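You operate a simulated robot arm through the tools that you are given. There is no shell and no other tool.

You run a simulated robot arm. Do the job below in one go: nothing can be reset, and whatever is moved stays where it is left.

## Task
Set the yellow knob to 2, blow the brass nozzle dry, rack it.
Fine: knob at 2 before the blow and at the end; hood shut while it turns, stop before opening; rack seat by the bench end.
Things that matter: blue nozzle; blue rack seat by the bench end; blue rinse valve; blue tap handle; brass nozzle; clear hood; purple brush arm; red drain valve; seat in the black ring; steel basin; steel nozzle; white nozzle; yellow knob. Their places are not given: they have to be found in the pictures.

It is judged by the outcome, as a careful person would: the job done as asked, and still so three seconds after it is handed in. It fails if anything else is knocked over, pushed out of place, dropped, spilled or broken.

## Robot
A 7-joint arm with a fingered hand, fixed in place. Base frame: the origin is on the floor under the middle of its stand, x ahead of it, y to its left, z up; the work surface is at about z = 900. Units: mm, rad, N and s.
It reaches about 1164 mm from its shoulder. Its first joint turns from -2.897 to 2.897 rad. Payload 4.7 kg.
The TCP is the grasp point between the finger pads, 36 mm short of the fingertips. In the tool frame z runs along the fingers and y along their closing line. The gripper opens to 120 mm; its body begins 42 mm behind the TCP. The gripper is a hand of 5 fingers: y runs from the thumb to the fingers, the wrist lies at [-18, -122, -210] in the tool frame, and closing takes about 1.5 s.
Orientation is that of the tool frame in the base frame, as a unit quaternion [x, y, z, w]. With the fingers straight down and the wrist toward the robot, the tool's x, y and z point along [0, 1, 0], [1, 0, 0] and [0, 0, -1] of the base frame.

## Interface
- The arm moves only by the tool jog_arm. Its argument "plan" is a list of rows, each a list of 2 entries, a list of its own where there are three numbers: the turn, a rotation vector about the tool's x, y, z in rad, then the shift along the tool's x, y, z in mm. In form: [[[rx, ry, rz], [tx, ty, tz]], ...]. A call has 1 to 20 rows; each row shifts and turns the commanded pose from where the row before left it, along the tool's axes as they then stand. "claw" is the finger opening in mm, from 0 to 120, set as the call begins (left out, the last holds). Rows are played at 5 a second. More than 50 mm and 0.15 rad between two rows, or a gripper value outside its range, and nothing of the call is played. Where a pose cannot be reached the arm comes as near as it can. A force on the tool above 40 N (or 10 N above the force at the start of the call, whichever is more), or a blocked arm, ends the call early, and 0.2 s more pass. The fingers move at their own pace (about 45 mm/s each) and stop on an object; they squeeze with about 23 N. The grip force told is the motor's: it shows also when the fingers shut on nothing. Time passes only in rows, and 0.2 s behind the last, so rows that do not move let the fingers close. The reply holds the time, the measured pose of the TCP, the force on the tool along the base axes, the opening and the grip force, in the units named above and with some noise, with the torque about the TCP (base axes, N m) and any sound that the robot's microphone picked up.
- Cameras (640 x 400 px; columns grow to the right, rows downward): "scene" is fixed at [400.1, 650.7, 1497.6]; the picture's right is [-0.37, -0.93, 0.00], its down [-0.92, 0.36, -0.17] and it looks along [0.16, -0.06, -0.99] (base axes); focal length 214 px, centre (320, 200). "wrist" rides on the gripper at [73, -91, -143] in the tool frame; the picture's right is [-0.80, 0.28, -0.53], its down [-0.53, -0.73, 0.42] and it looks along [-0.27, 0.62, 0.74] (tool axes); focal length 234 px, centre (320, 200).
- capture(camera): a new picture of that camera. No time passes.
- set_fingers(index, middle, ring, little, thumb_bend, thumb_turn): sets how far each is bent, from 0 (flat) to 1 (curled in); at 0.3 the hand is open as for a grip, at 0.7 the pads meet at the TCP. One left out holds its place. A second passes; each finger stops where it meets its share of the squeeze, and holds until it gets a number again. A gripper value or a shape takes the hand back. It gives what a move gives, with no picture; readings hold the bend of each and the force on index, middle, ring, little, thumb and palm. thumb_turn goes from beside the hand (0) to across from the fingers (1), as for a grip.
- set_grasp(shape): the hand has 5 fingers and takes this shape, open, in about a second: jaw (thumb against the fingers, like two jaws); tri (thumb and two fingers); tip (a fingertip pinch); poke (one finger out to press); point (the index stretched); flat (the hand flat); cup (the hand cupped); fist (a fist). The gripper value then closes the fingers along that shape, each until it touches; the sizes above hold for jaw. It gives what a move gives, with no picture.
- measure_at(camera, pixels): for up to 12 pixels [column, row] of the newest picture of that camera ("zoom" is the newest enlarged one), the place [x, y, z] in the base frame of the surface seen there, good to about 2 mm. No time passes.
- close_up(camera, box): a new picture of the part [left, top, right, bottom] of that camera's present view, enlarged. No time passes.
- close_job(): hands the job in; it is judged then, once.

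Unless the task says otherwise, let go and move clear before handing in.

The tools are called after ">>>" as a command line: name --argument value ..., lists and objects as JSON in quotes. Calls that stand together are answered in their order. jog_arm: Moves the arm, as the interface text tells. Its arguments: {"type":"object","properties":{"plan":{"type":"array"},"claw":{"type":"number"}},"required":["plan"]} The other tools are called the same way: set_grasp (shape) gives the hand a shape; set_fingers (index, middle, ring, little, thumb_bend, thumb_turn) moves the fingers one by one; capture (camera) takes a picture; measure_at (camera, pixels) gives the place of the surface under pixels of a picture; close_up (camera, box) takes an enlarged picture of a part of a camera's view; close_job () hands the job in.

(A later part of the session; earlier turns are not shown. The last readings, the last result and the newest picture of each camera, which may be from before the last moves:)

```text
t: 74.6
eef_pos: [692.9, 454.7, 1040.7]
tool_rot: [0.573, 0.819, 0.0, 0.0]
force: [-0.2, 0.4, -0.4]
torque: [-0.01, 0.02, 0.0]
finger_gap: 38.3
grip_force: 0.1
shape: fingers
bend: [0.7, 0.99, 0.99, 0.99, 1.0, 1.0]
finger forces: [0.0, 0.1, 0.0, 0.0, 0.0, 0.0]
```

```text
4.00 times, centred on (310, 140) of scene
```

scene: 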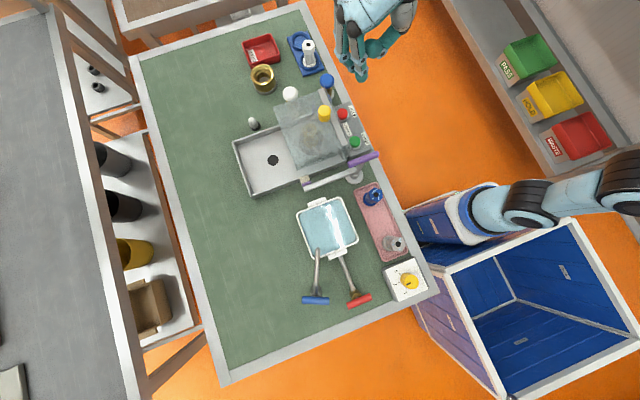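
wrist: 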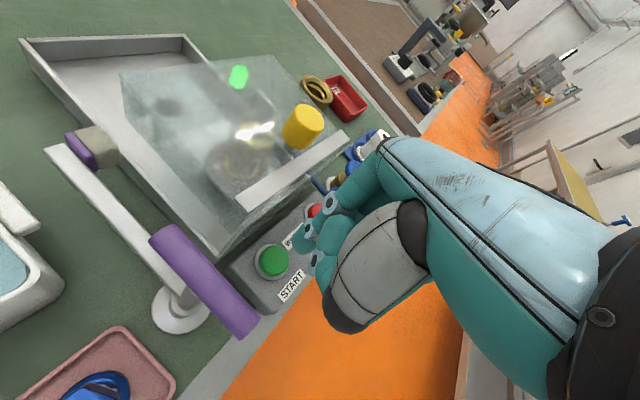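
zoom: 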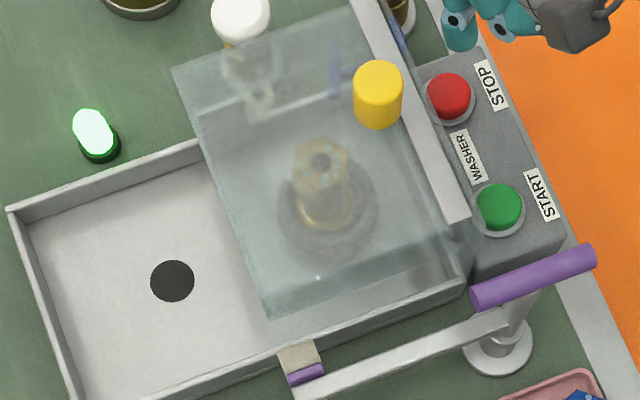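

Droplets remain and the lamp is still lit at t=74.6. Waiting another 4 seconds and comparing.

>>> jog_arm --plan '[[[0, 0, 0], [0, 0, 0]], [[0, 0, 0], [0, 0, 0]], [[0, 0, 0], [0, 0, 0]], [[0, 0, 0], [0, 0, 0]], [[0, 0, 0], [0, 0, 0]], [[0, 0, 0], [0, 0, 0]], [[0, 0, 0], [0, 0, 0]], [[0, 0, 0], [0, 0, 0]], [[0, 0, 0], [0, 0, 0]], [[0, 0, 0], [0, 0, 0]], [[0, 0, 0], [0, 0, 0]], [[0, 0, 0], [0, 0, 0]], [[0, 0, 0], [0, 0, 0]], [[0, 0, 0], [0, 0, 0]], [[0, 0, 0], [0, 0, 0]], [[0, 0, 0], [0, 0, 0]], [[0, 0, 0], [0, 0, 0]], [[0, 0, 0], [0, 0, 0]], [[0, 0, 0], [0, 0, 0]]]'

>>> close_up --camera "scene" --box '[295, 115, 335, 165]'

>>> close_up --camera "scene" --box '[230, 90, 370, 190]'

```text
t: 78.6
eef_pos: [692.0, 455.2, 1039.8]
tool_rot: [0.573, 0.819, 0.0, 0.0]
force: [0.0, 0.1, -0.8]
torque: [-0.03, -0.02, 0.02]
finger_gap: 38.5
grip_force: 0.1
shape: fingers
bend: [0.7, 0.99, 0.99, 0.99, 1.0, 1.0]
finger forces: [0.0, 0.1, 0.0, 0.0, 0.0, 0.0]
```

```text
8.00 times, centred on (315, 140) of scene
```

zoom: 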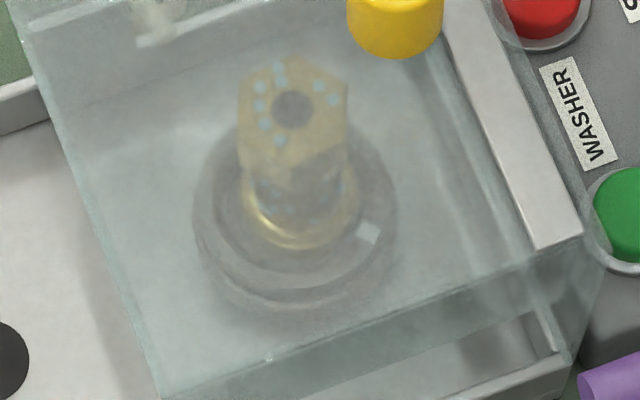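

```text
4.00 times, centred on (300, 140) of scene
```

zoom: 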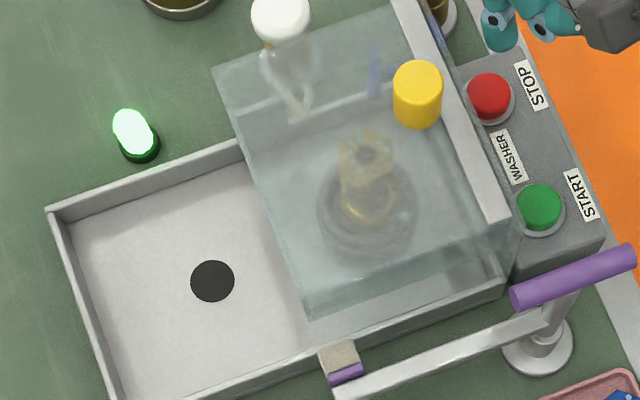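

Droplet count (8 on top) is unchanged and the lamp is still green at 12 s. I'll keep waiting, checking every 4 seconds.

>>> jog_arm --plan '[[[0, 0, 0], [0, 0, 0]], [[0, 0, 0], [0, 0, 0]], [[0, 0, 0], [0, 0, 0]], [[0, 0, 0], [0, 0, 0]], [[0, 0, 0], [0, 0, 0]], [[0, 0, 0], [0, 0, 0]], [[0, 0, 0], [0, 0, 0]], [[0, 0, 0], [0, 0, 0]], [[0, 0, 0], [0, 0, 0]], [[0, 0, 0], [0, 0, 0]], [[0, 0, 0], [0, 0, 0]], [[0, 0, 0], [0, 0, 0]], [[0, 0, 0], [0, 0, 0]], [[0, 0, 0], [0, 0, 0]], [[0, 0, 0], [0, 0, 0]], [[0, 0, 0], [0, 0, 0]], [[0, 0, 0], [0, 0, 0]], [[0, 0, 0], [0, 0, 0]], [[0, 0, 0], [0, 0, 0]]]'

>>> close_up --camera "scene" --box '[230, 90, 370, 190]'

>>> close_up --camera "scene" --box '[295, 115, 335, 165]'

```text
t: 82.6
eef_pos: [693.1, 454.5, 1040.0]
tool_rot: [0.574, 0.819, 0.0, -0.001]
force: [-0.2, 0.3, 0.1]
torque: [0.0, 0.01, -0.01]
finger_gap: 38.2
grip_force: 0.0
shape: fingers
bend: [0.7, 0.99, 0.99, 0.99, 1.0, 1.0]
finger forces: [0.0, 0.0, 0.1, 0.1, 0.1, 0.0]
```

```text
4.00 times, centred on (300, 140) of scene
```

zoom: 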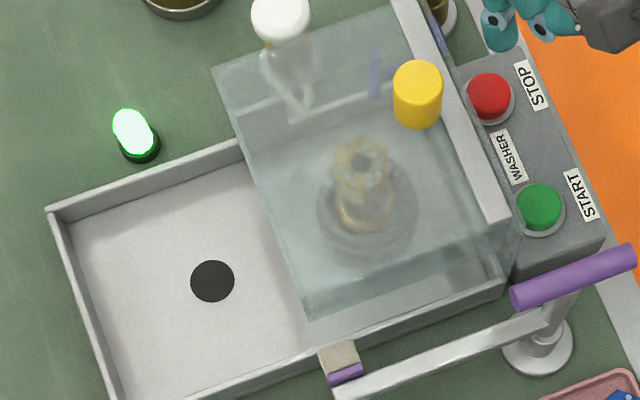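

```text
8.00 times, centred on (315, 140) of scene
```

zoom: 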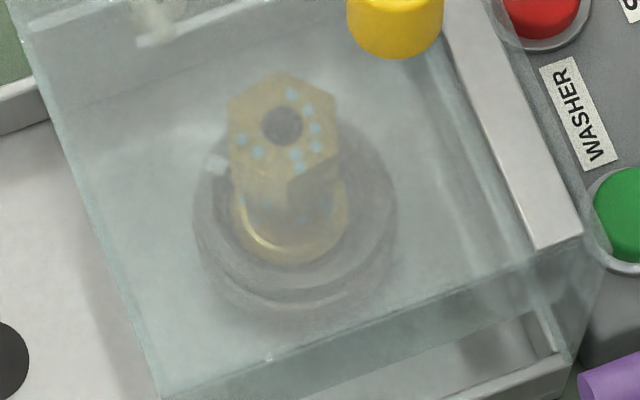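

Still wet at 16 s; the cycle may simply be long. Waiting on, keeping an eye on the lamp and droplets.

>>> jog_arm --plan '[[[0, 0, 0], [0, 0, 0]], [[0, 0, 0], [0, 0, 0]], [[0, 0, 0], [0, 0, 0]], [[0, 0, 0], [0, 0, 0]], [[0, 0, 0], [0, 0, 0]], [[0, 0, 0], [0, 0, 0]], [[0, 0, 0], [0, 0, 0]], [[0, 0, 0], [0, 0, 0]], [[0, 0, 0], [0, 0, 0]], [[0, 0, 0], [0, 0, 0]], [[0, 0, 0], [0, 0, 0]], [[0, 0, 0], [0, 0, 0]], [[0, 0, 0], [0, 0, 0]], [[0, 0, 0], [0, 0, 0]], [[0, 0, 0], [0, 0, 0]], [[0, 0, 0], [0, 0, 0]], [[0, 0, 0], [0, 0, 0]], [[0, 0, 0], [0, 0, 0]], [[0, 0, 0], [0, 0, 0]]]'

>>> close_up --camera "scene" --box '[230, 70, 370, 190]'

>>> close_up --camera "scene" --box '[295, 115, 335, 165]'

>>> capture --camera "scene"

```text
t: 86.6
eef_pos: [693.3, 453.7, 1040.2]
tool_rot: [0.573, 0.819, 0.0, 0.0]
force: [0.7, -0.7, 0.1]
torque: [0.01, 0.02, 0.02]
finger_gap: 38.3
grip_force: 0.1
shape: fingers
bend: [0.7, 0.99, 0.99, 0.99, 1.0, 1.0]
finger forces: [0.0, 0.0, 0.1, 0.0, 0.0, 0.0]
```

```text
3.33 times, centred on (300, 130) of scene
```

zoom: 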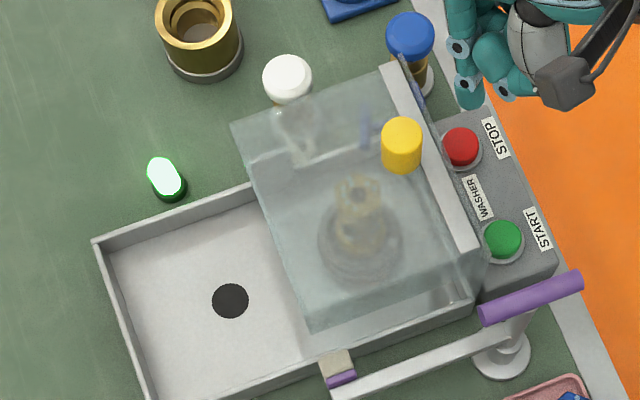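

```text
8.00 times, centred on (315, 140) of scene
```

zoom: 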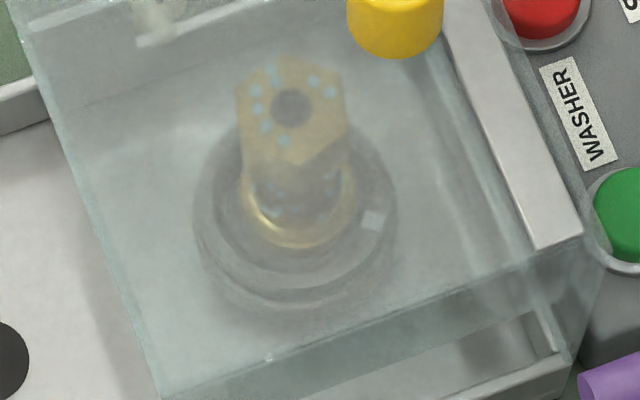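

```text
taken
```

scene: 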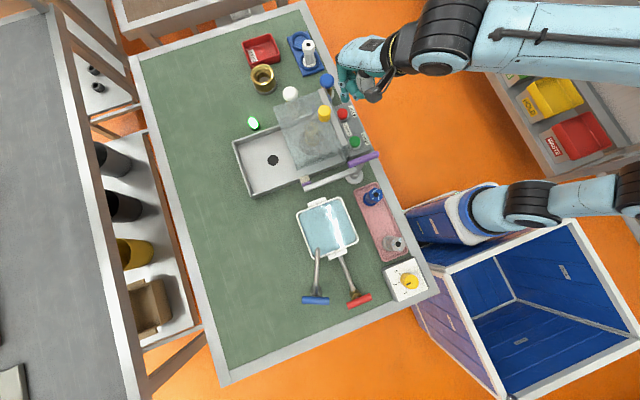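

I'll zoom as tightly as possible on the hex to judge droplet size and look at the two spouts by the chamber.

>>> close_up --camera "scene" --box '[302, 120, 326, 148]'

>>> close_up --camera "scene" --box '[275, 70, 345, 130]'

>>> capture --camera "wrist"

```text
14.29 times, centred on (314, 134) of scene
```

zoom: 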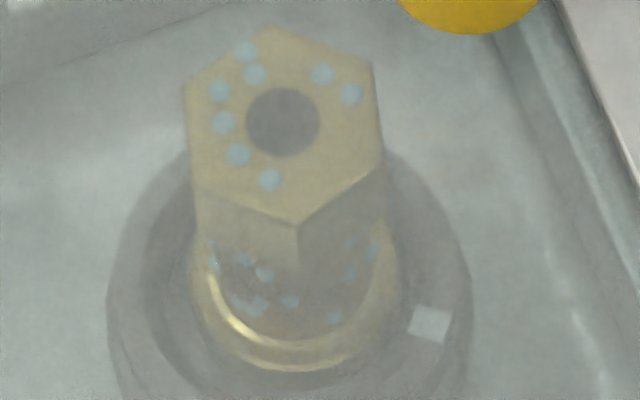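

```text
6.67 times, centred on (310, 100) of scene
```

zoom: 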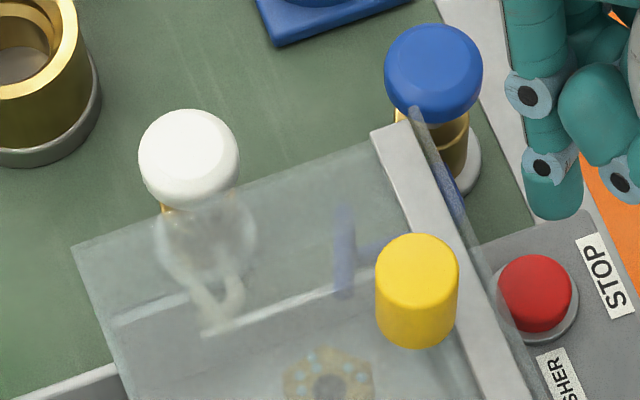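

```text
taken
```

wrist: 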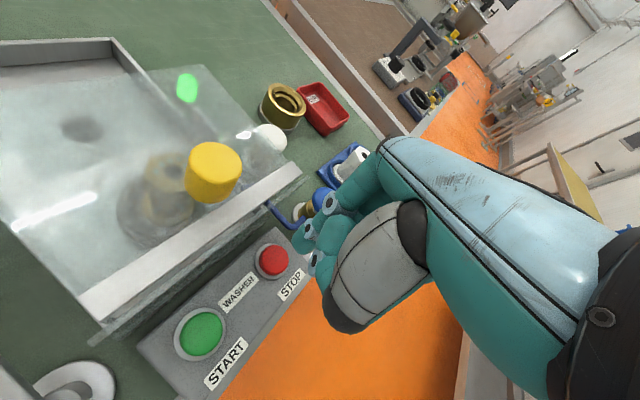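

The droplets haven't shrunk after 20 s of turning. Beside the chamber are two spouts aimed at the ring: one from the blue-capped valve (the "rinse valve") and one from a white-capped valve, which looks like the air/blow one. I'll move up and over to look at the white cap closely while the machine keeps turning.

>>> jog_arm --plan '[[[0, 0, 0], [0, 0, -40]], [[0, 0, 0], [0, 0, -45]], [[0, 0, -0.1357], [0, 0, 0]], [[0, 0, -0.1357], [0, 0, 0]], [[0, 0, -0.1357], [0, 0, 0]], [[0, 0, -0.1357], [0, 0, 0]], [[0, 0, -0.1357], [0, 0, 0]], [[0, 0, -0.1357], [0, 0, 0]], [[0, 0, -0.1357], [0, 0, 0]], [[0, 0, -0.1357], [0, 0, 0]], [[0, 0, -0.1361], [0, 0, 0]], [[0, 0, 0], [-27, 30, 0]], [[0, 0, 0], [-28, 30, 0]], [[0, 0, 0], [-28, 30, 0]], [[0, 0, 0], [-27, 30, 0]], [[0, 0, 0], [0, 0, 0]]]'

>>> capture --camera "wrist"

>>> capture --camera "scene"

```text
t: 90.0
eef_pos: [801.3, 576.3, 1124.8]
tool_rot: [0.0, 1.0, 0.0, -0.001]
force: [0.6, -0.4, -1.1]
torque: [-0.01, 0.01, 0.0]
finger_gap: 38.4
grip_force: 0.1
shape: fingers
bend: [0.7, 0.99, 0.99, 0.99, 1.0, 1.0]
finger forces: [0.0, 0.0, 0.0, 0.1, 0.1, 0.0]
```

```text
taken
```

wrist: 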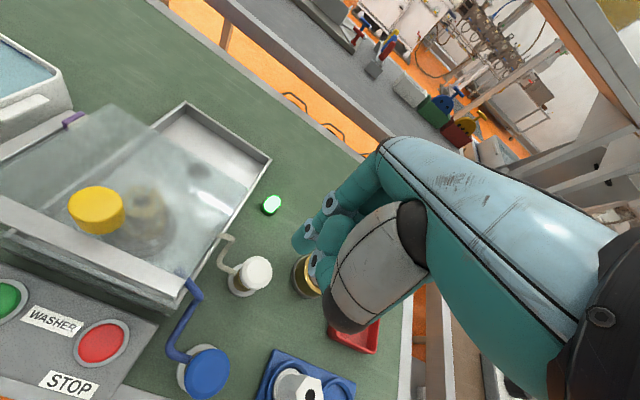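

```text
taken
```

scene: 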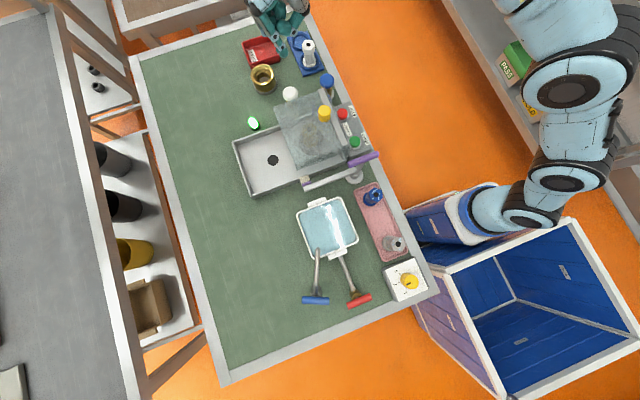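

>>> close_up --camera "wrist" --box '[150, 200, 310, 320]'

>>> measure_at --camera "zoom" --pixels '[[425, 250], [405, 245], [445, 260], [420, 285], [430, 275], [390, 280], [300, 170], [280, 240], [325, 150], [330, 260], [420, 230], [455, 270]]'

>>> close_up --camera "wrist" --box '[150, 260, 310, 400]'

>>> close_up --camera "scene" --box '[302, 120, 326, 148]'

```text
3.33 times, centred on (230, 260) of wrist
```

zoom: 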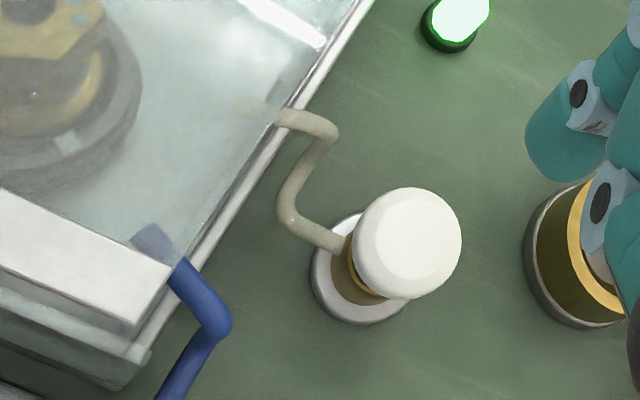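

```text
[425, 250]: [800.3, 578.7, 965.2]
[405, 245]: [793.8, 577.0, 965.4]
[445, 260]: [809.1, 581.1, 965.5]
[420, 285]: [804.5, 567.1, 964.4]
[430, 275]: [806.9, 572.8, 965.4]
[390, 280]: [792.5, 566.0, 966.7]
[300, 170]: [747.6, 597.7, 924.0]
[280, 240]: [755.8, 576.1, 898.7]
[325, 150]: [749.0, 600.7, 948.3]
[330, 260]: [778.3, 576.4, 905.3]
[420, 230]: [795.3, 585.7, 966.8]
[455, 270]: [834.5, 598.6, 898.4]
```

```text
2.86 times, centred on (230, 330) of wrist
```

zoom: 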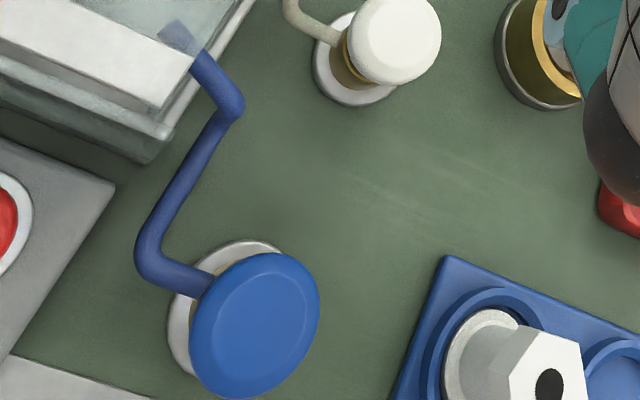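

```text
14.29 times, centred on (314, 134) of scene
```

zoom: 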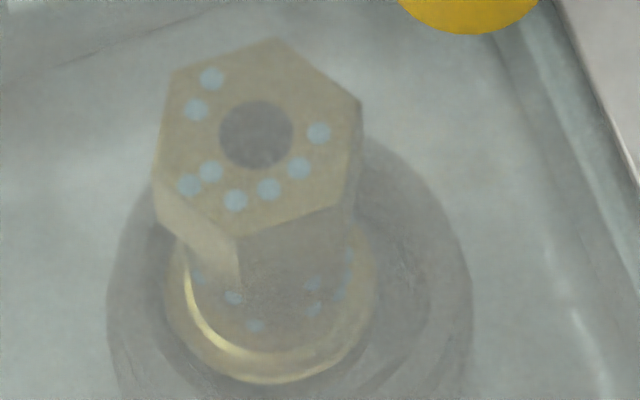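

The white-capped valve's spout also feeds into the chamber, so this is the blow valve (blue is rinse). I'll position the index tip over the white cap centre (794,582.5) and lower to just above it.

>>> jog_arm --plan '[[[0, 0, 0], [-6.2, 2.7, 0]], [[0, 0, 0], [0, 0, 40]], [[0, 0, 0], [0, 0, 40]], [[0, 0, 0], [0, 0, 25]], [[0, 0, 0], [0, 0, 0]]]'

>>> capture --camera "wrist"

>>> close_up --camera "scene" --box '[240, 40, 340, 120]'

```text
t: 91.2
eef_pos: [810.2, 581.1, 1019.4]
tool_rot: [-0.001, 1.0, -0.001, 0.0]
force: [-0.6, -1.0, -0.3]
torque: [0.01, 0.05, 0.0]
finger_gap: 38.2
grip_force: 0.0
shape: fingers
bend: [0.7, 0.99, 0.99, 0.99, 1.0, 1.0]
finger forces: [0.0, 0.0, 0.1, 0.0, 0.0, 0.0]
```

```text
taken
```

wrist: 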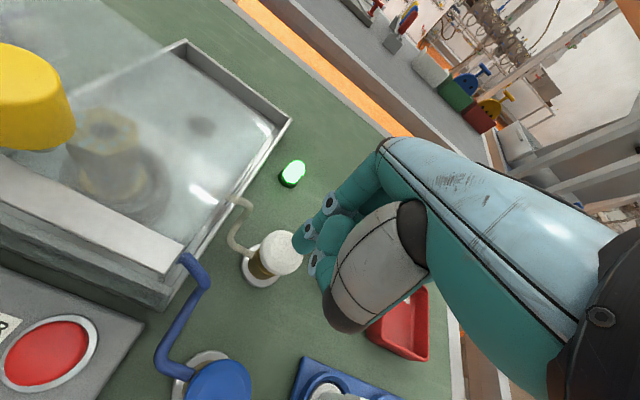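

```text
5.00 times, centred on (290, 80) of scene
```

zoom: 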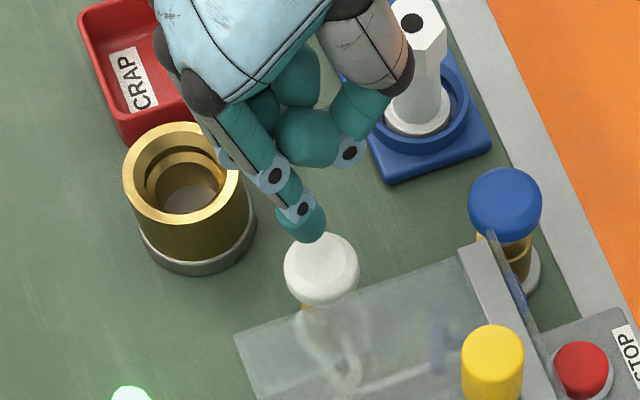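

The tip is a few millimetres toward +x/+y of the cap centre. I'll shift (−3,−2) and lower 8 mm.

>>> jog_arm --plan '[[[0, 0, 0], [3, -2, 0]], [[0, 0, 0], [0, 0, 5]], [[0, 0, 0], [0, 0, 4]], [[0, 0, 0], [0, 0, 0]]]'

>>> close_up --camera "scene" --box '[260, 60, 320, 110]'

>>> close_up --camera "wrist" --box '[220, 190, 340, 300]'

```text
t: 92.2
eef_pos: [807.9, 578.4, 1011.6]
tool_rot: [-0.001, 1.0, 0.0, 0.0]
force: [-0.3, -0.1, -0.7]
torque: [0.02, -0.02, -0.04]
finger_gap: 38.1
grip_force: 0.0
shape: fingers
bend: [0.7, 0.99, 0.99, 0.99, 1.0, 1.0]
finger forces: [0.1, 0.1, 0.0, 0.0, 0.1, 0.0]
```

```text
8.00 times, centred on (290, 85) of scene
```

zoom: 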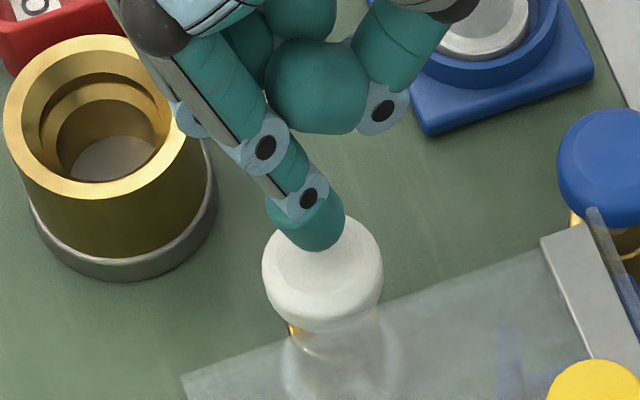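

```text
3.64 times, centred on (280, 245) of wrist
```

zoom: 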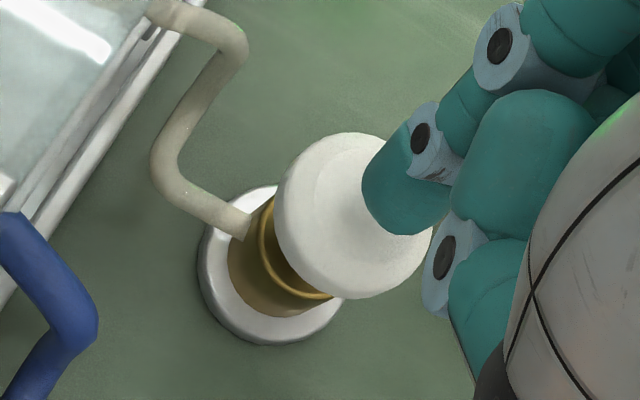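

The tip will land about 5 mm toward +x of centre; shifting 4.5 mm toward −x, then pressing in small steps.

>>> jog_arm --plan '[[[0, 0, 0], [4.5, -0.5, 0]], [[0, 0, 0], [0, 0, 3]], [[0, 0, 0], [0, 0, 3]], [[0, 0, 0], [0, 0, 1.5]], [[0, 0, 0], [0, 0, 0]]]'

>>> close_up --camera "scene" --box '[260, 60, 320, 110]'

```text
t: 93.4
eef_pos: [801.3, 577.6, 1001.6]
tool_rot: [-0.001, 1.0, 0.0, 0.0]
force: [0.2, 0.0, 1.4]
torque: [-0.02, -0.02, -0.02]
finger_gap: 38.3
grip_force: 0.4
shape: fingers
bend: [0.7, 0.99, 0.99, 0.99, 1.0, 1.0]
finger forces: [0.8, 0.0, 0.0, 0.1, 0.1, 0.0]
```

```text
8.00 times, centred on (290, 85) of scene
```

zoom: 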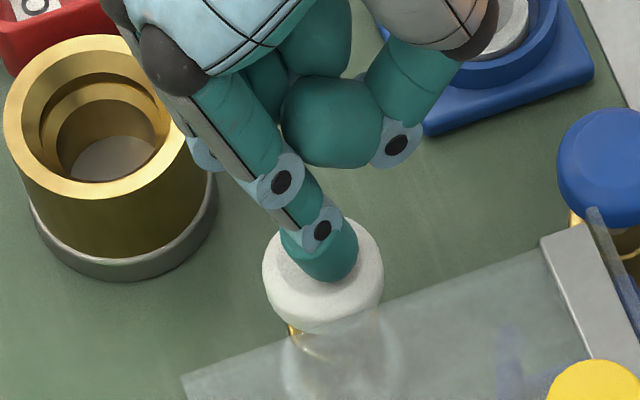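

The index touches the cap (0.8 N), well centred. Pressing down 3 mm.

>>> jog_arm --plan '[[[0, 0, 0], [0, 0, 1.5]], [[0, 0, 0], [0, 0, 1.5]], [[0, 0, 0], [0, 0, 0]]]'

>>> close_up --camera "scene" --box '[260, 80, 340, 150]'

```text
t: 94.2
eef_pos: [801.1, 578.1, 1000.2]
tool_rot: [-0.001, 1.0, 0.0, 0.0]
force: [-0.6, 0.7, 1.1]
torque: [-0.02, 0.0, 0.0]
finger_gap: 38.2
grip_force: 0.6
shape: fingers
bend: [0.7, 0.99, 0.99, 0.99, 1.0, 1.0]
finger forces: [1.5, 0.0, 0.0, 0.0, 0.1, 0.1]
```

```text
5.71 times, centred on (300, 115) of scene
```

zoom: 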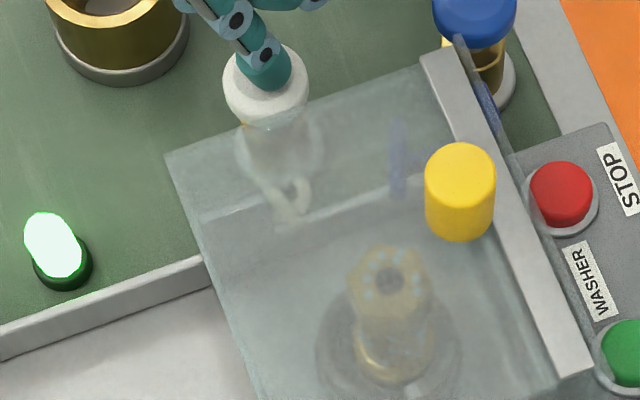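

Cap gives softly (1.5 N). Pressing a further 4 mm.

>>> jog_arm --plan '[[[0, 0, 0], [0, 0, 2]], [[0, 0, 0], [0, 0, 2]], [[0, 0, 0], [0, 0, 0]]]'

>>> close_up --camera "scene" --box '[260, 80, 340, 150]'

```text
t: 95.0
eef_pos: [800.4, 576.4, 994.9]
tool_rot: [-0.002, 1.0, 0.0, 0.0]
force: [0.8, 0.8, 2.5]
torque: [0.02, 0.02, -0.02]
finger_gap: 38.3
grip_force: 2.0
shape: fingers
bend: [0.7, 0.99, 0.99, 0.99, 1.0, 1.0]
finger forces: [2.9, 0.0, 0.1, 0.0, 0.1, 0.0]
```

```text
5.71 times, centred on (300, 115) of scene
```

zoom: 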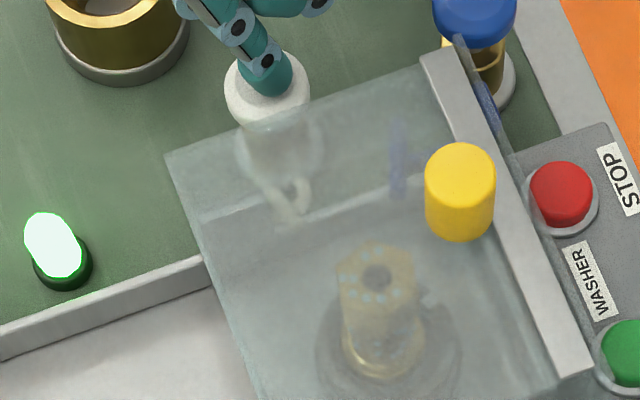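

The cap is moving down on a spring (2.9 N). Pressing 3 mm more, listening for a sound.

>>> jog_arm --plan '[[[0, 0, 0], [0, 0, 1.5]], [[0, 0, 0], [0, 0, 1.5]], [[0, 0, 0], [0, 0, 0]]]'

>>> close_up --camera "scene" --box '[260, 80, 340, 150]'

```text
t: 95.8
eef_pos: [801.1, 577.0, 992.6]
tool_rot: [-0.001, 1.0, 0.0, 0.0]
force: [0.5, 1.0, 4.3]
torque: [0.08, -0.01, 0.0]
finger_gap: 38.4
grip_force: 2.6
shape: fingers
bend: [0.7, 0.99, 0.99, 0.99, 1.0, 1.0]
finger forces: [3.9, 0.0, 0.0, 0.0, 0.1, 0.0]
heard: click
```

```text
5.71 times, centred on (300, 115) of scene
```

zoom: 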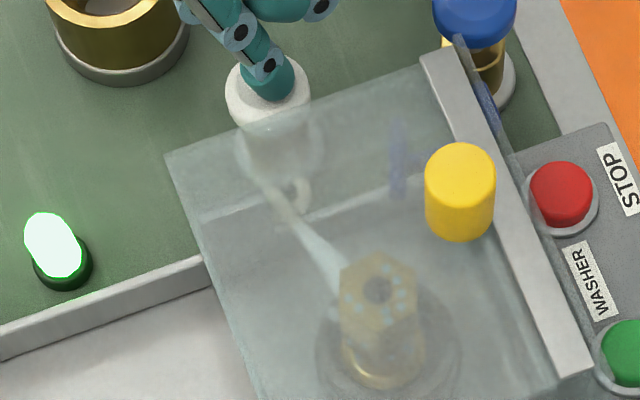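

A click, and a pale jet now blows from the white spout onto the nozzle. I'll hold the cap and watch the droplets.

>>> jog_arm --plan '[[[0, 0, 0], [0, 0, 0]], [[0, 0, 0], [0, 0, 0]], [[0, 0, 0], [0, 0, 0]], [[0, 0, 0], [0, 0, 0]], [[0, 0, 0], [0, 0, 0]], [[0, 0, 0], [0, 0, 0]], [[0, 0, 0], [0, 0, 0]], [[0, 0, 0], [0, 0, 0]]]'

>>> close_up --camera "scene" --box '[260, 80, 340, 150]'

>>> close_up --camera "scene" --box '[302, 120, 326, 148]'

```text
t: 97.6
eef_pos: [802.2, 576.0, 992.2]
tool_rot: [-0.001, 1.0, 0.0, 0.0]
force: [0.2, 1.5, 4.3]
torque: [0.1, -0.01, -0.08]
finger_gap: 38.3
grip_force: 2.3
shape: fingers
bend: [0.7, 0.99, 0.99, 0.99, 1.0, 1.0]
finger forces: [3.9, 0.1, 0.0, 0.0, 0.1, 0.0]
```

```text
5.71 times, centred on (300, 115) of scene
```

zoom: 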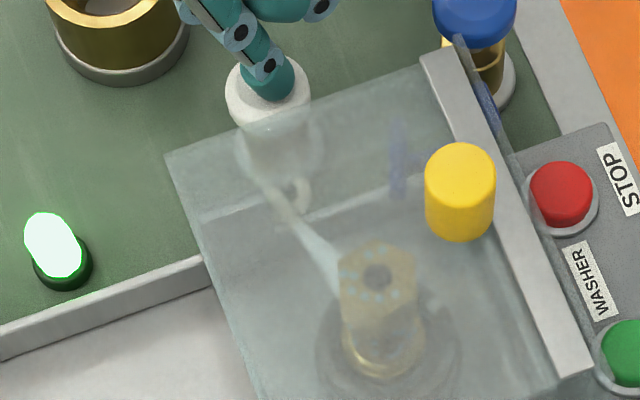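

```text
14.29 times, centred on (314, 134) of scene
```

zoom: 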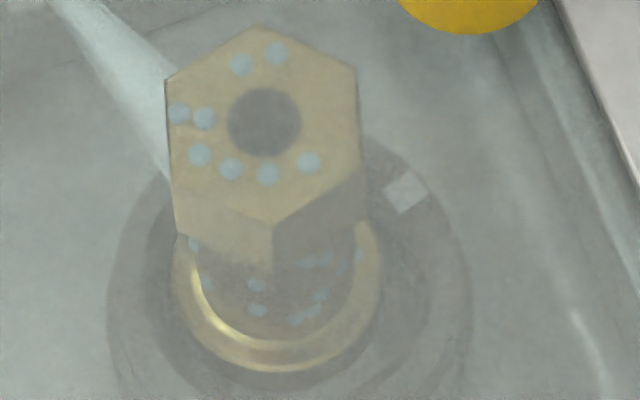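

The jet is on; droplets still there after ~2 s. Holding for 3 more seconds.

>>> jog_arm --plan '[[[0, 0, 0], [0, 0, 0]], [[0, 0, 0], [0, 0, 0]], [[0, 0, 0], [0, 0, 0]], [[0, 0, 0], [0, 0, 0]], [[0, 0, 0], [0, 0, 0]], [[0, 0, 0], [0, 0, 0]], [[0, 0, 0], [0, 0, 0]], [[0, 0, 0], [0, 0, 0]], [[0, 0, 0], [0, 0, 0]], [[0, 0, 0], [0, 0, 0]], [[0, 0, 0], [0, 0, 0]], [[0, 0, 0], [0, 0, 0]], [[0, 0, 0], [0, 0, 0]], [[0, 0, 0], [0, 0, 0]]]'

>>> close_up --camera "scene" --box '[302, 120, 326, 148]'

>>> close_up --camera "scene" --box '[240, 80, 360, 180]'

```text
t: 100.6
eef_pos: [802.3, 577.0, 991.8]
tool_rot: [-0.001, 1.0, 0.0, -0.001]
force: [0.2, 1.3, 4.3]
torque: [0.05, -0.02, -0.02]
finger_gap: 38.4
grip_force: 2.1
shape: fingers
bend: [0.7, 0.99, 0.99, 0.99, 1.0, 1.0]
finger forces: [3.9, 0.0, 0.0, 0.1, 0.0, 0.0]
```

```text
14.29 times, centred on (314, 134) of scene
```

zoom: 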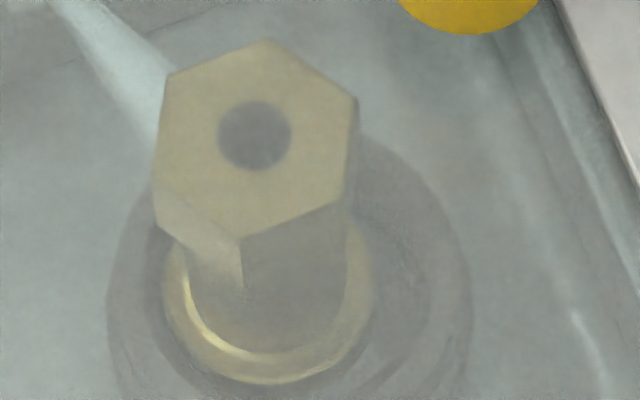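

```text
4.00 times, centred on (300, 130) of scene
```

zoom: 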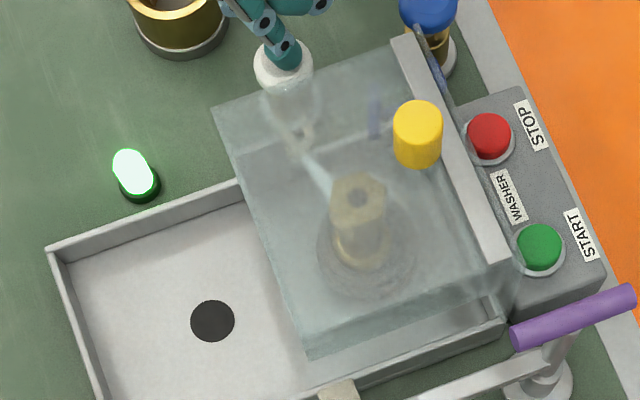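

All droplets are gone: the nozzle is dry. Releasing the cap and checking that the jet stops.

>>> jog_arm --plan '[[[0, 0, 0], [0, 0, -6]], [[0, 0, 0], [0, 0, -8]], [[0, 0, 0], [0, 0, -30]], [[0, 0, 0], [0, 0, 0]]]'

>>> close_up --camera "scene" --box '[240, 80, 360, 180]'

>>> capture --camera "wrist"

```text
t: 101.6
eef_pos: [802.2, 575.3, 1037.0]
tool_rot: [0.0, 1.0, 0.0, 0.0]
force: [0.3, -0.3, 0.1]
torque: [-0.01, -0.03, -0.02]
finger_gap: 38.2
grip_force: 0.0
shape: fingers
bend: [0.7, 0.99, 0.99, 0.99, 1.0, 1.0]
finger forces: [0.1, 0.0, 0.1, 0.0, 0.0, 0.0]
```

```text
4.00 times, centred on (300, 130) of scene
```

zoom: 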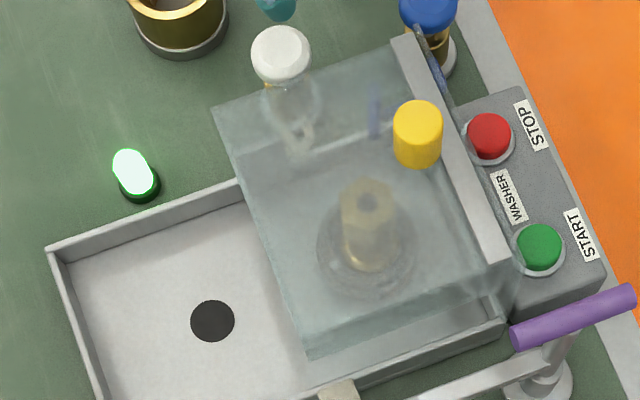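

```text
taken
```

wrist: 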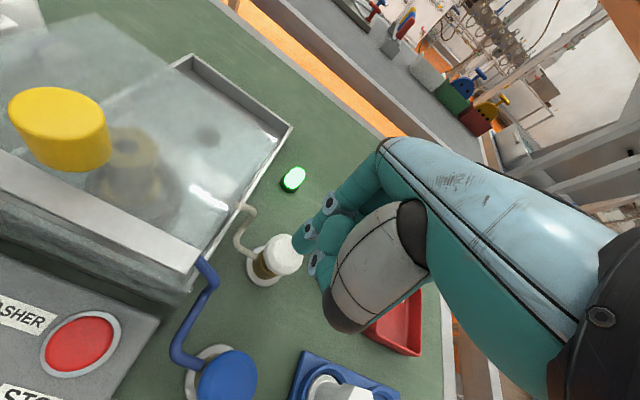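

The jet has stopped and the nozzle stays dry; it is still turning (green lamp). Now back over to STOP at 20° yaw.

>>> jog_arm --plan '[[[0, 0, 0], [0, 0, -45]], [[0, 0, 0], [0, 0, -43]], [[0, 0, 0], [27.3, -30.4, 0]], [[0, 0, 0], [27.3, -30.4, 0]], [[0, 0, 0], [27.3, -30.3, 0]], [[0, 0, 0], [27.3, -30.3, 0]], [[0, 0, 0.1357], [0, 0, 0]], [[0, 0, 0.1357], [0, 0, 0]], [[0, 0, 0.1357], [0, 0, 0]], [[0, 0, 0.1357], [0, 0, 0]], [[0, 0, 0.1357], [0, 0, 0]], [[0, 0, 0.1357], [0, 0, 0]], [[0, 0, 0.1357], [0, 0, 0]], [[0, 0, 0.1357], [0, 0, 0]], [[0, 0, 0.1361], [0, 0, 0]], [[0, 0, 0], [0, 0, 43]], [[0, 0, 0], [0, 0, 42]], [[0, 0, 0], [0, 0, 0]]]'

>>> close_up --camera "scene" --box '[300, 70, 400, 150]'

>>> capture --camera "wrist"

```text
t: 105.4
eef_pos: [693.0, 456.7, 1041.5]
tool_rot: [0.573, 0.819, 0.0, 0.0]
force: [0.2, 0.6, 0.1]
torque: [-0.02, -0.01, -0.02]
finger_gap: 38.5
grip_force: 0.1
shape: fingers
bend: [0.7, 0.99, 0.99, 0.99, 1.0, 1.0]
finger forces: [0.0, 0.0, 0.0, 0.0, 0.1, 0.0]
```

```text
5.00 times, centred on (350, 110) of scene
```

zoom: 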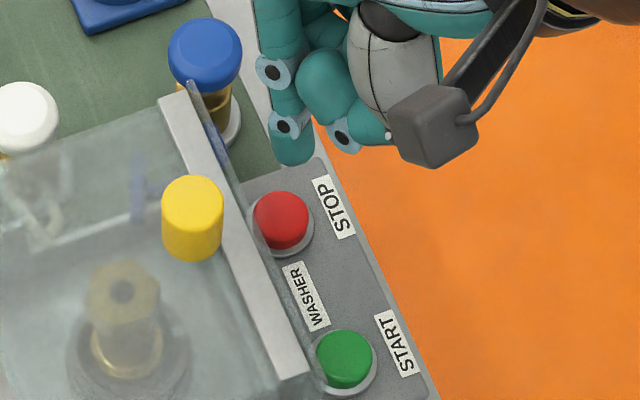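

```text
taken
```

wrist: 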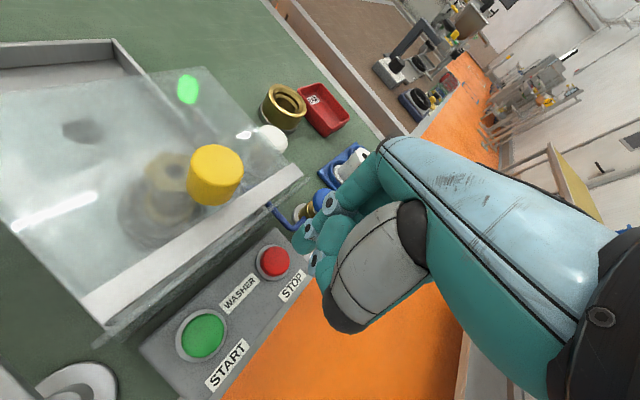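

I'll verify the index tip position relative to STOP before pressing.

>>> measure_at --camera "scene" --pixels '[[344, 98], [341, 98], [347, 97], [344, 101], [342, 114], [345, 110]]'

>>> jog_arm --plan '[[[0, 0, 0], [0, 0, 25]], [[0, 0, 0], [0, 0, 15]], [[0, 0, 0], [0, 0, 8]], [[0, 0, 0], [0, 0, 0]]]'

>>> close_up --camera "scene" --box '[315, 85, 375, 135]'

```text
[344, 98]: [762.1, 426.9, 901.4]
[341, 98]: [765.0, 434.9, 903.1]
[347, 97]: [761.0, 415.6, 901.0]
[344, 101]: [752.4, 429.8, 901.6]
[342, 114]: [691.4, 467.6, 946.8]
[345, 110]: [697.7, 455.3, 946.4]
```

```text
t: 106.4
eef_pos: [692.8, 454.4, 991.2]
tool_rot: [0.574, 0.819, 0.0, 0.0]
force: [-0.1, -0.7, -0.4]
torque: [0.05, -0.04, -0.03]
finger_gap: 38.4
grip_force: 0.2
shape: fingers
bend: [0.7, 0.99, 0.99, 0.99, 1.0, 1.0]
finger forces: [0.0, 0.1, 0.0, 0.0, 0.0, 0.0]
```

```text
8.00 times, centred on (345, 110) of scene
```

zoom: 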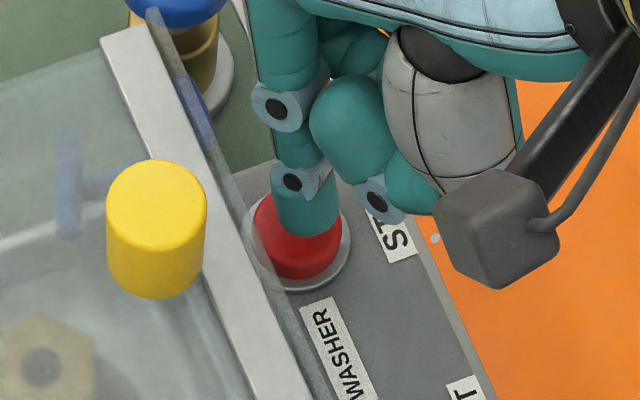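

Nearly over the red button; a small shift (−2.5,+2) and then press in steps as with START.

>>> jog_arm --plan '[[[0, 0, 0], [2.7, -1.7, 0]], [[0, 0, 0], [0, 0, 4]], [[0, 0, 0], [0, 0, 3]], [[0, 0, 0], [0, 0, 2]], [[0, 0, 0], [0, 0, 0]]]'

```text
t: 107.6
eef_pos: [689.8, 457.1, 981.7]
tool_rot: [0.573, 0.819, 0.0, 0.0]
force: [0.6, 0.5, 0.9]
torque: [0.05, -0.03, 0.0]
finger_gap: 38.3
grip_force: 0.9
shape: fingers
bend: [0.7, 0.99, 0.99, 0.99, 1.0, 1.0]
finger forces: [1.2, 0.1, 0.0, 0.1, 0.0, 0.0]
```

>>> jog_arm --plan '[[[0, 0, 0], [0, 0, 1.5]], [[0, 0, 0], [0, 0, 1.5]], [[0, 0, 0], [0, 0, 0]]]'

>>> close_up --camera "scene" --box '[230, 80, 370, 180]'

```text
t: 108.4
eef_pos: [688.8, 456.9, 980.0]
tool_rot: [0.573, 0.819, 0.0, 0.001]
force: [-1.0, 0.9, 2.9]
torque: [0.08, 0.0, -0.01]
finger_gap: 38.4
grip_force: 1.3
shape: fingers
bend: [0.7, 0.99, 0.99, 0.99, 1.0, 1.0]
finger forces: [3.2, 0.1, 0.1, 0.0, 0.1, 0.1]
heard: click
```

```text
4.00 times, centred on (300, 130) of scene
```

zoom: 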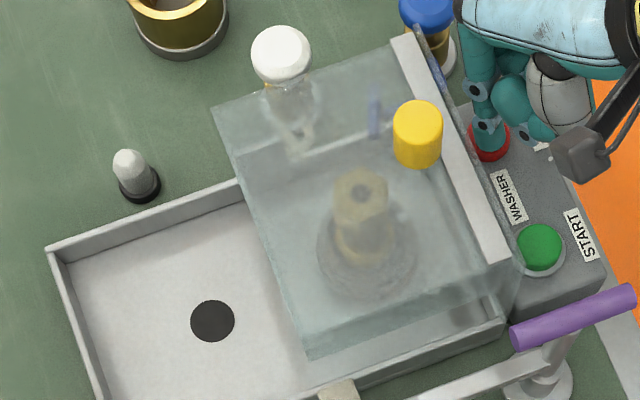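

STOP clicked and the lamp is off. I'll lift off and confirm the ring no longer turns before touching the hood.

>>> jog_arm --plan '[[[0, 0, 0], [0, 0, -6]], [[0, 0, 0], [0, 0, -35]], [[0, 0, 0], [0, 0, -45]], [[0, 0, 0], [0, 0, -45]], [[0, 0, 0], [0, 0, -40]], [[0, 0, 0], [0, 0, 0]]]'

>>> close_up --camera "scene" --box '[290, 110, 340, 160]'

>>> set_grasp --shape "tri"

>>> close_up --camera "scene" --box '[290, 110, 340, 160]'

```text
t: 109.8
eef_pos: [689.5, 456.2, 1149.6]
tool_rot: [0.573, 0.819, 0.0, 0.001]
force: [0.1, 0.7, -0.4]
torque: [0.0, -0.02, -0.01]
finger_gap: 38.3
grip_force: 0.0
shape: fingers
bend: [0.7, 0.99, 0.99, 0.99, 1.0, 1.0]
finger forces: [0.1, 0.0, 0.1, 0.0, 0.0, 0.0]
```

```text
8.00 times, centred on (315, 135) of scene
```

zoom: 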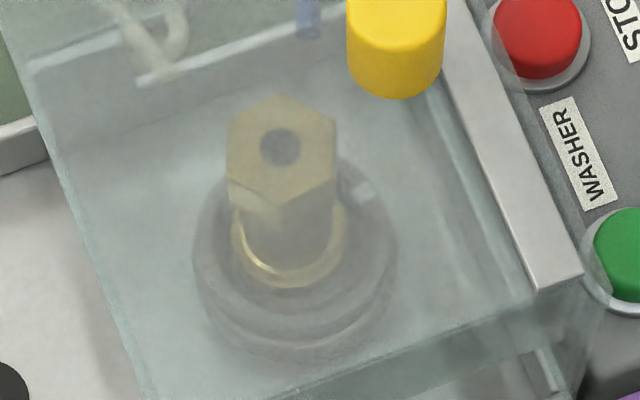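

```text
t: 110.7
eef_pos: [690.4, 456.5, 1149.9]
tool_rot: [0.573, 0.819, 0.0, 0.0]
force: [0.3, -0.9, -0.2]
torque: [0.01, 0.02, 0.01]
finger_gap: 119.7
grip_force: 0.0
shape: tri
bend: [0.3, 0.3, 0.99, 0.99, 0.3, 0.98]
finger forces: [0.1, 0.0, 0.0, 0.0, 0.2, 0.0]
```

```text
8.00 times, centred on (315, 135) of scene
```

zoom: 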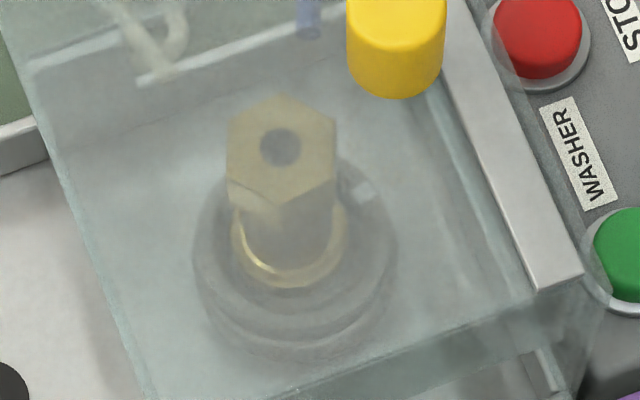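

Two frames a second apart are identical: the ring has stopped. Now I'll go over the hood knob at 90° yaw with the fingers set to 70 mm.

>>> jog_arm --plan '[[[0, 0, -0.1357], [0, 0, 0]], [[0, 0, -0.1357], [0, 0, 0]], [[0, 0, -0.1357], [0, 0, 0]], [[0, 0, -0.1357], [0, 0, 0]], [[0, 0, -0.1357], [0, 0, 0]], [[0, 0, -0.1357], [0, 0, 0]], [[0, 0, -0.1357], [0, 0, 0]], [[0, 0, -0.1357], [0, 0, 0]], [[0, 0, -0.1361], [0, 0, 0]], [[0, 0, 0], [23.5, 40, 0]], [[0, 0, 0], [23.5, 40, 0]], [[0, 0, 0], [0, 0, 0]]]' --claw 70

>>> close_up --camera "wrist" --box '[180, 190, 340, 330]'

>>> measure_at --camera "zoom" --pixels '[[330, 220], [345, 240], [320, 235], [360, 225], [340, 210], [350, 260]]'

```text
t: 113.3
eef_pos: [642.2, 536.2, 1150.0]
tool_rot: [-0.001, 1.0, -0.001, 0.0]
force: [0.1, 0.2, 0.1]
torque: [0.0, -0.01, -0.03]
finger_gap: 69.9
grip_force: 0.1
shape: tri
bend: [0.74, 0.42, 0.99, 0.99, 0.66, 1.0]
finger forces: [0.0, 0.0, 0.0, 0.0, 0.0, 0.0]
```

```text
2.86 times, centred on (260, 260) of wrist
```

zoom: 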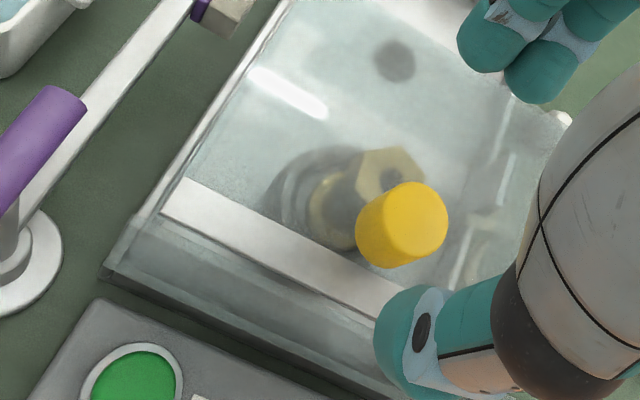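

```text
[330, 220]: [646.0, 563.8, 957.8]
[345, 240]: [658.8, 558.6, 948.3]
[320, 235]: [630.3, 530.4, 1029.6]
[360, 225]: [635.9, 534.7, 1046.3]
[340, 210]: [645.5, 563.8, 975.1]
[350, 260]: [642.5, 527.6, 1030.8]
```

>>> measure_at --camera "zoom" --pixels '[[412, 215], [400, 205], [425, 225], [400, 225], [425, 205], [412, 235]]'

```text
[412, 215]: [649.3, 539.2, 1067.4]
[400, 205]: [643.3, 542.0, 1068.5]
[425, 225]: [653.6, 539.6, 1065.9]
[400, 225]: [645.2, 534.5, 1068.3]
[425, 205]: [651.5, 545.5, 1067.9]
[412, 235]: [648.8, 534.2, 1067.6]
```

The hood knob is at about (648,539). I'll descend around it keeping x≈642 (where the side force was zero before) and close.

>>> jog_arm --plan '[[[0, 0, 0], [0, 2, 0]], [[0, 0, 0], [0, 0, 35]], [[0, 0, 0], [0, 0, 25]], [[0, 0, 0], [0, 0, 11]], [[0, 0, 0], [0, 0, 0]]]'

>>> jog_arm --plan '[[[0, 0, 0], [0, 0, 0]], [[0, 0, 0], [0, 0, 0]], [[0, 0, 0], [0, 0, 0]], [[0, 0, 0], [0, 0, 0]], [[0, 0, 0], [0, 0, 0]], [[0, 0, 0], [0, 0, 0]], [[0, 0, 0], [0, 0, 0]]]' --claw 12

>>> capture --camera "wrist"

```text
t: 114.5
eef_pos: [644.2, 538.7, 1078.2]
tool_rot: [-0.001, 1.0, 0.0, 0.001]
force: [-0.4, 0.5, 0.0]
torque: [0.01, 0.0, 0.01]
finger_gap: 70.3
grip_force: 0.1
shape: tri
bend: [0.74, 0.42, 0.99, 0.99, 0.66, 1.0]
finger forces: [0.0, 0.0, 0.1, 0.0, 0.0, 0.1]
```

```text
t: 116.1
eef_pos: [643.3, 539.7, 1077.0]
tool_rot: [-0.001, 1.0, 0.001, 0.0]
force: [-6.9, -2.0, -3.7]
torque: [0.0, 0.16, 0.06]
finger_gap: 16.4
grip_force: 22.6
shape: tri
bend: [0.72, 0.59, 1.0, 1.0, 0.74, 1.0]
finger forces: [8.4, 11.0, 0.0, 0.0, 17.0, 0.0]
```

```text
taken
```

wrist: 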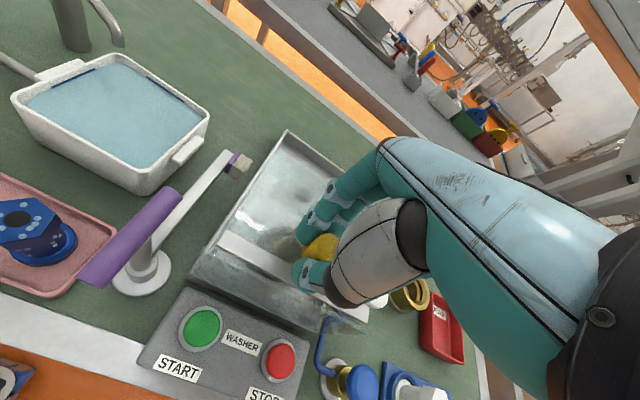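

Gripped. I'll ease 1.2 mm to −x and start sliding the hood open (+y).

>>> jog_arm --plan '[[[0, 0, 0], [1.2, 0, 0]], [[0, 0, 0], [0, 5, 0]], [[0, 0, 0], [0, 7, 0]], [[0, 0, 0], [0, 8, 0]], [[0, 0, 0], [0, 0, 0]]]'

```text
t: 117.3
eef_pos: [642.8, 558.0, 1078.3]
tool_rot: [-0.001, 1.0, 0.0, 0.0]
force: [-1.7, 0.3, -2.5]
torque: [0.07, 0.05, 0.04]
finger_gap: 16.1
grip_force: 23.2
shape: tri
bend: [0.72, 0.59, 1.0, 1.0, 0.74, 1.0]
finger forces: [7.0, 12.7, 0.1, 0.0, 15.8, 0.1]
```

Sliding freely with low force. Continuing 56 mm.

>>> jog_arm --plan '[[[0, 0, 0], [0, 8, 0]], [[0, 0, 0], [0, 8, 0]], [[0, 0, 0], [0, 8, 0]], [[0, 0, 0], [0, 8, 0]], [[0, 0, 0], [0, 8, 0]], [[0, 0, 0], [0, 8, 0]], [[0, 0, 0], [0, 8, 0]], [[0, 0, 0], [0, 0, 0]]]'

>>> close_up --camera "scene" --box '[210, 80, 350, 190]'

```text
t: 119.1
eef_pos: [643.0, 614.8, 1078.8]
tool_rot: [-0.001, 1.0, -0.001, 0.0]
force: [-7.5, 0.2, -9.4]
torque: [0.03, 0.19, 0.07]
finger_gap: 15.5
grip_force: 23.0
shape: tri
bend: [0.72, 0.59, 1.0, 1.0, 0.75, 1.0]
finger forces: [10.0, 12.2, 0.1, 0.1, 15.6, 0.0]
```

```text
3.64 times, centred on (280, 135) of scene
```

zoom: 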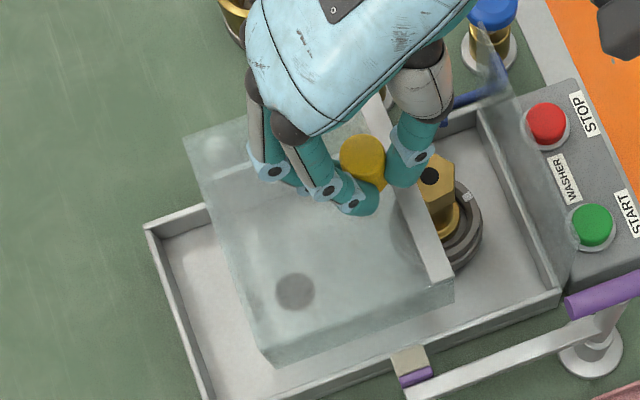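

Slight down-pull (−9 N) and side force building; I'll correct 1 mm in each and continue sliding.

>>> jog_arm --plan '[[[0, 0, 0], [0.6, 0, 0.7]], [[0, 0, 0], [0.5, 0, 0.6]], [[0, 0, 0], [0, 8, 0]], [[0, 0, 0], [0, 8, 0]], [[0, 0, 0], [0, 8, 0]], [[0, 0, 0], [0, 8, 0]], [[0, 0, 0], [0, 0, 0]]]'

```text
t: 120.7
eef_pos: [642.0, 648.2, 1077.1]
tool_rot: [-0.001, 1.0, 0.001, 0.0]
force: [-1.8, -1.0, 4.4]
torque: [0.06, 0.01, 0.02]
finger_gap: 15.9
grip_force: 23.0
shape: tri
bend: [0.72, 0.59, 1.0, 1.0, 0.75, 1.0]
finger forces: [7.2, 13.3, 0.0, 0.0, 16.8, 0.1]
```

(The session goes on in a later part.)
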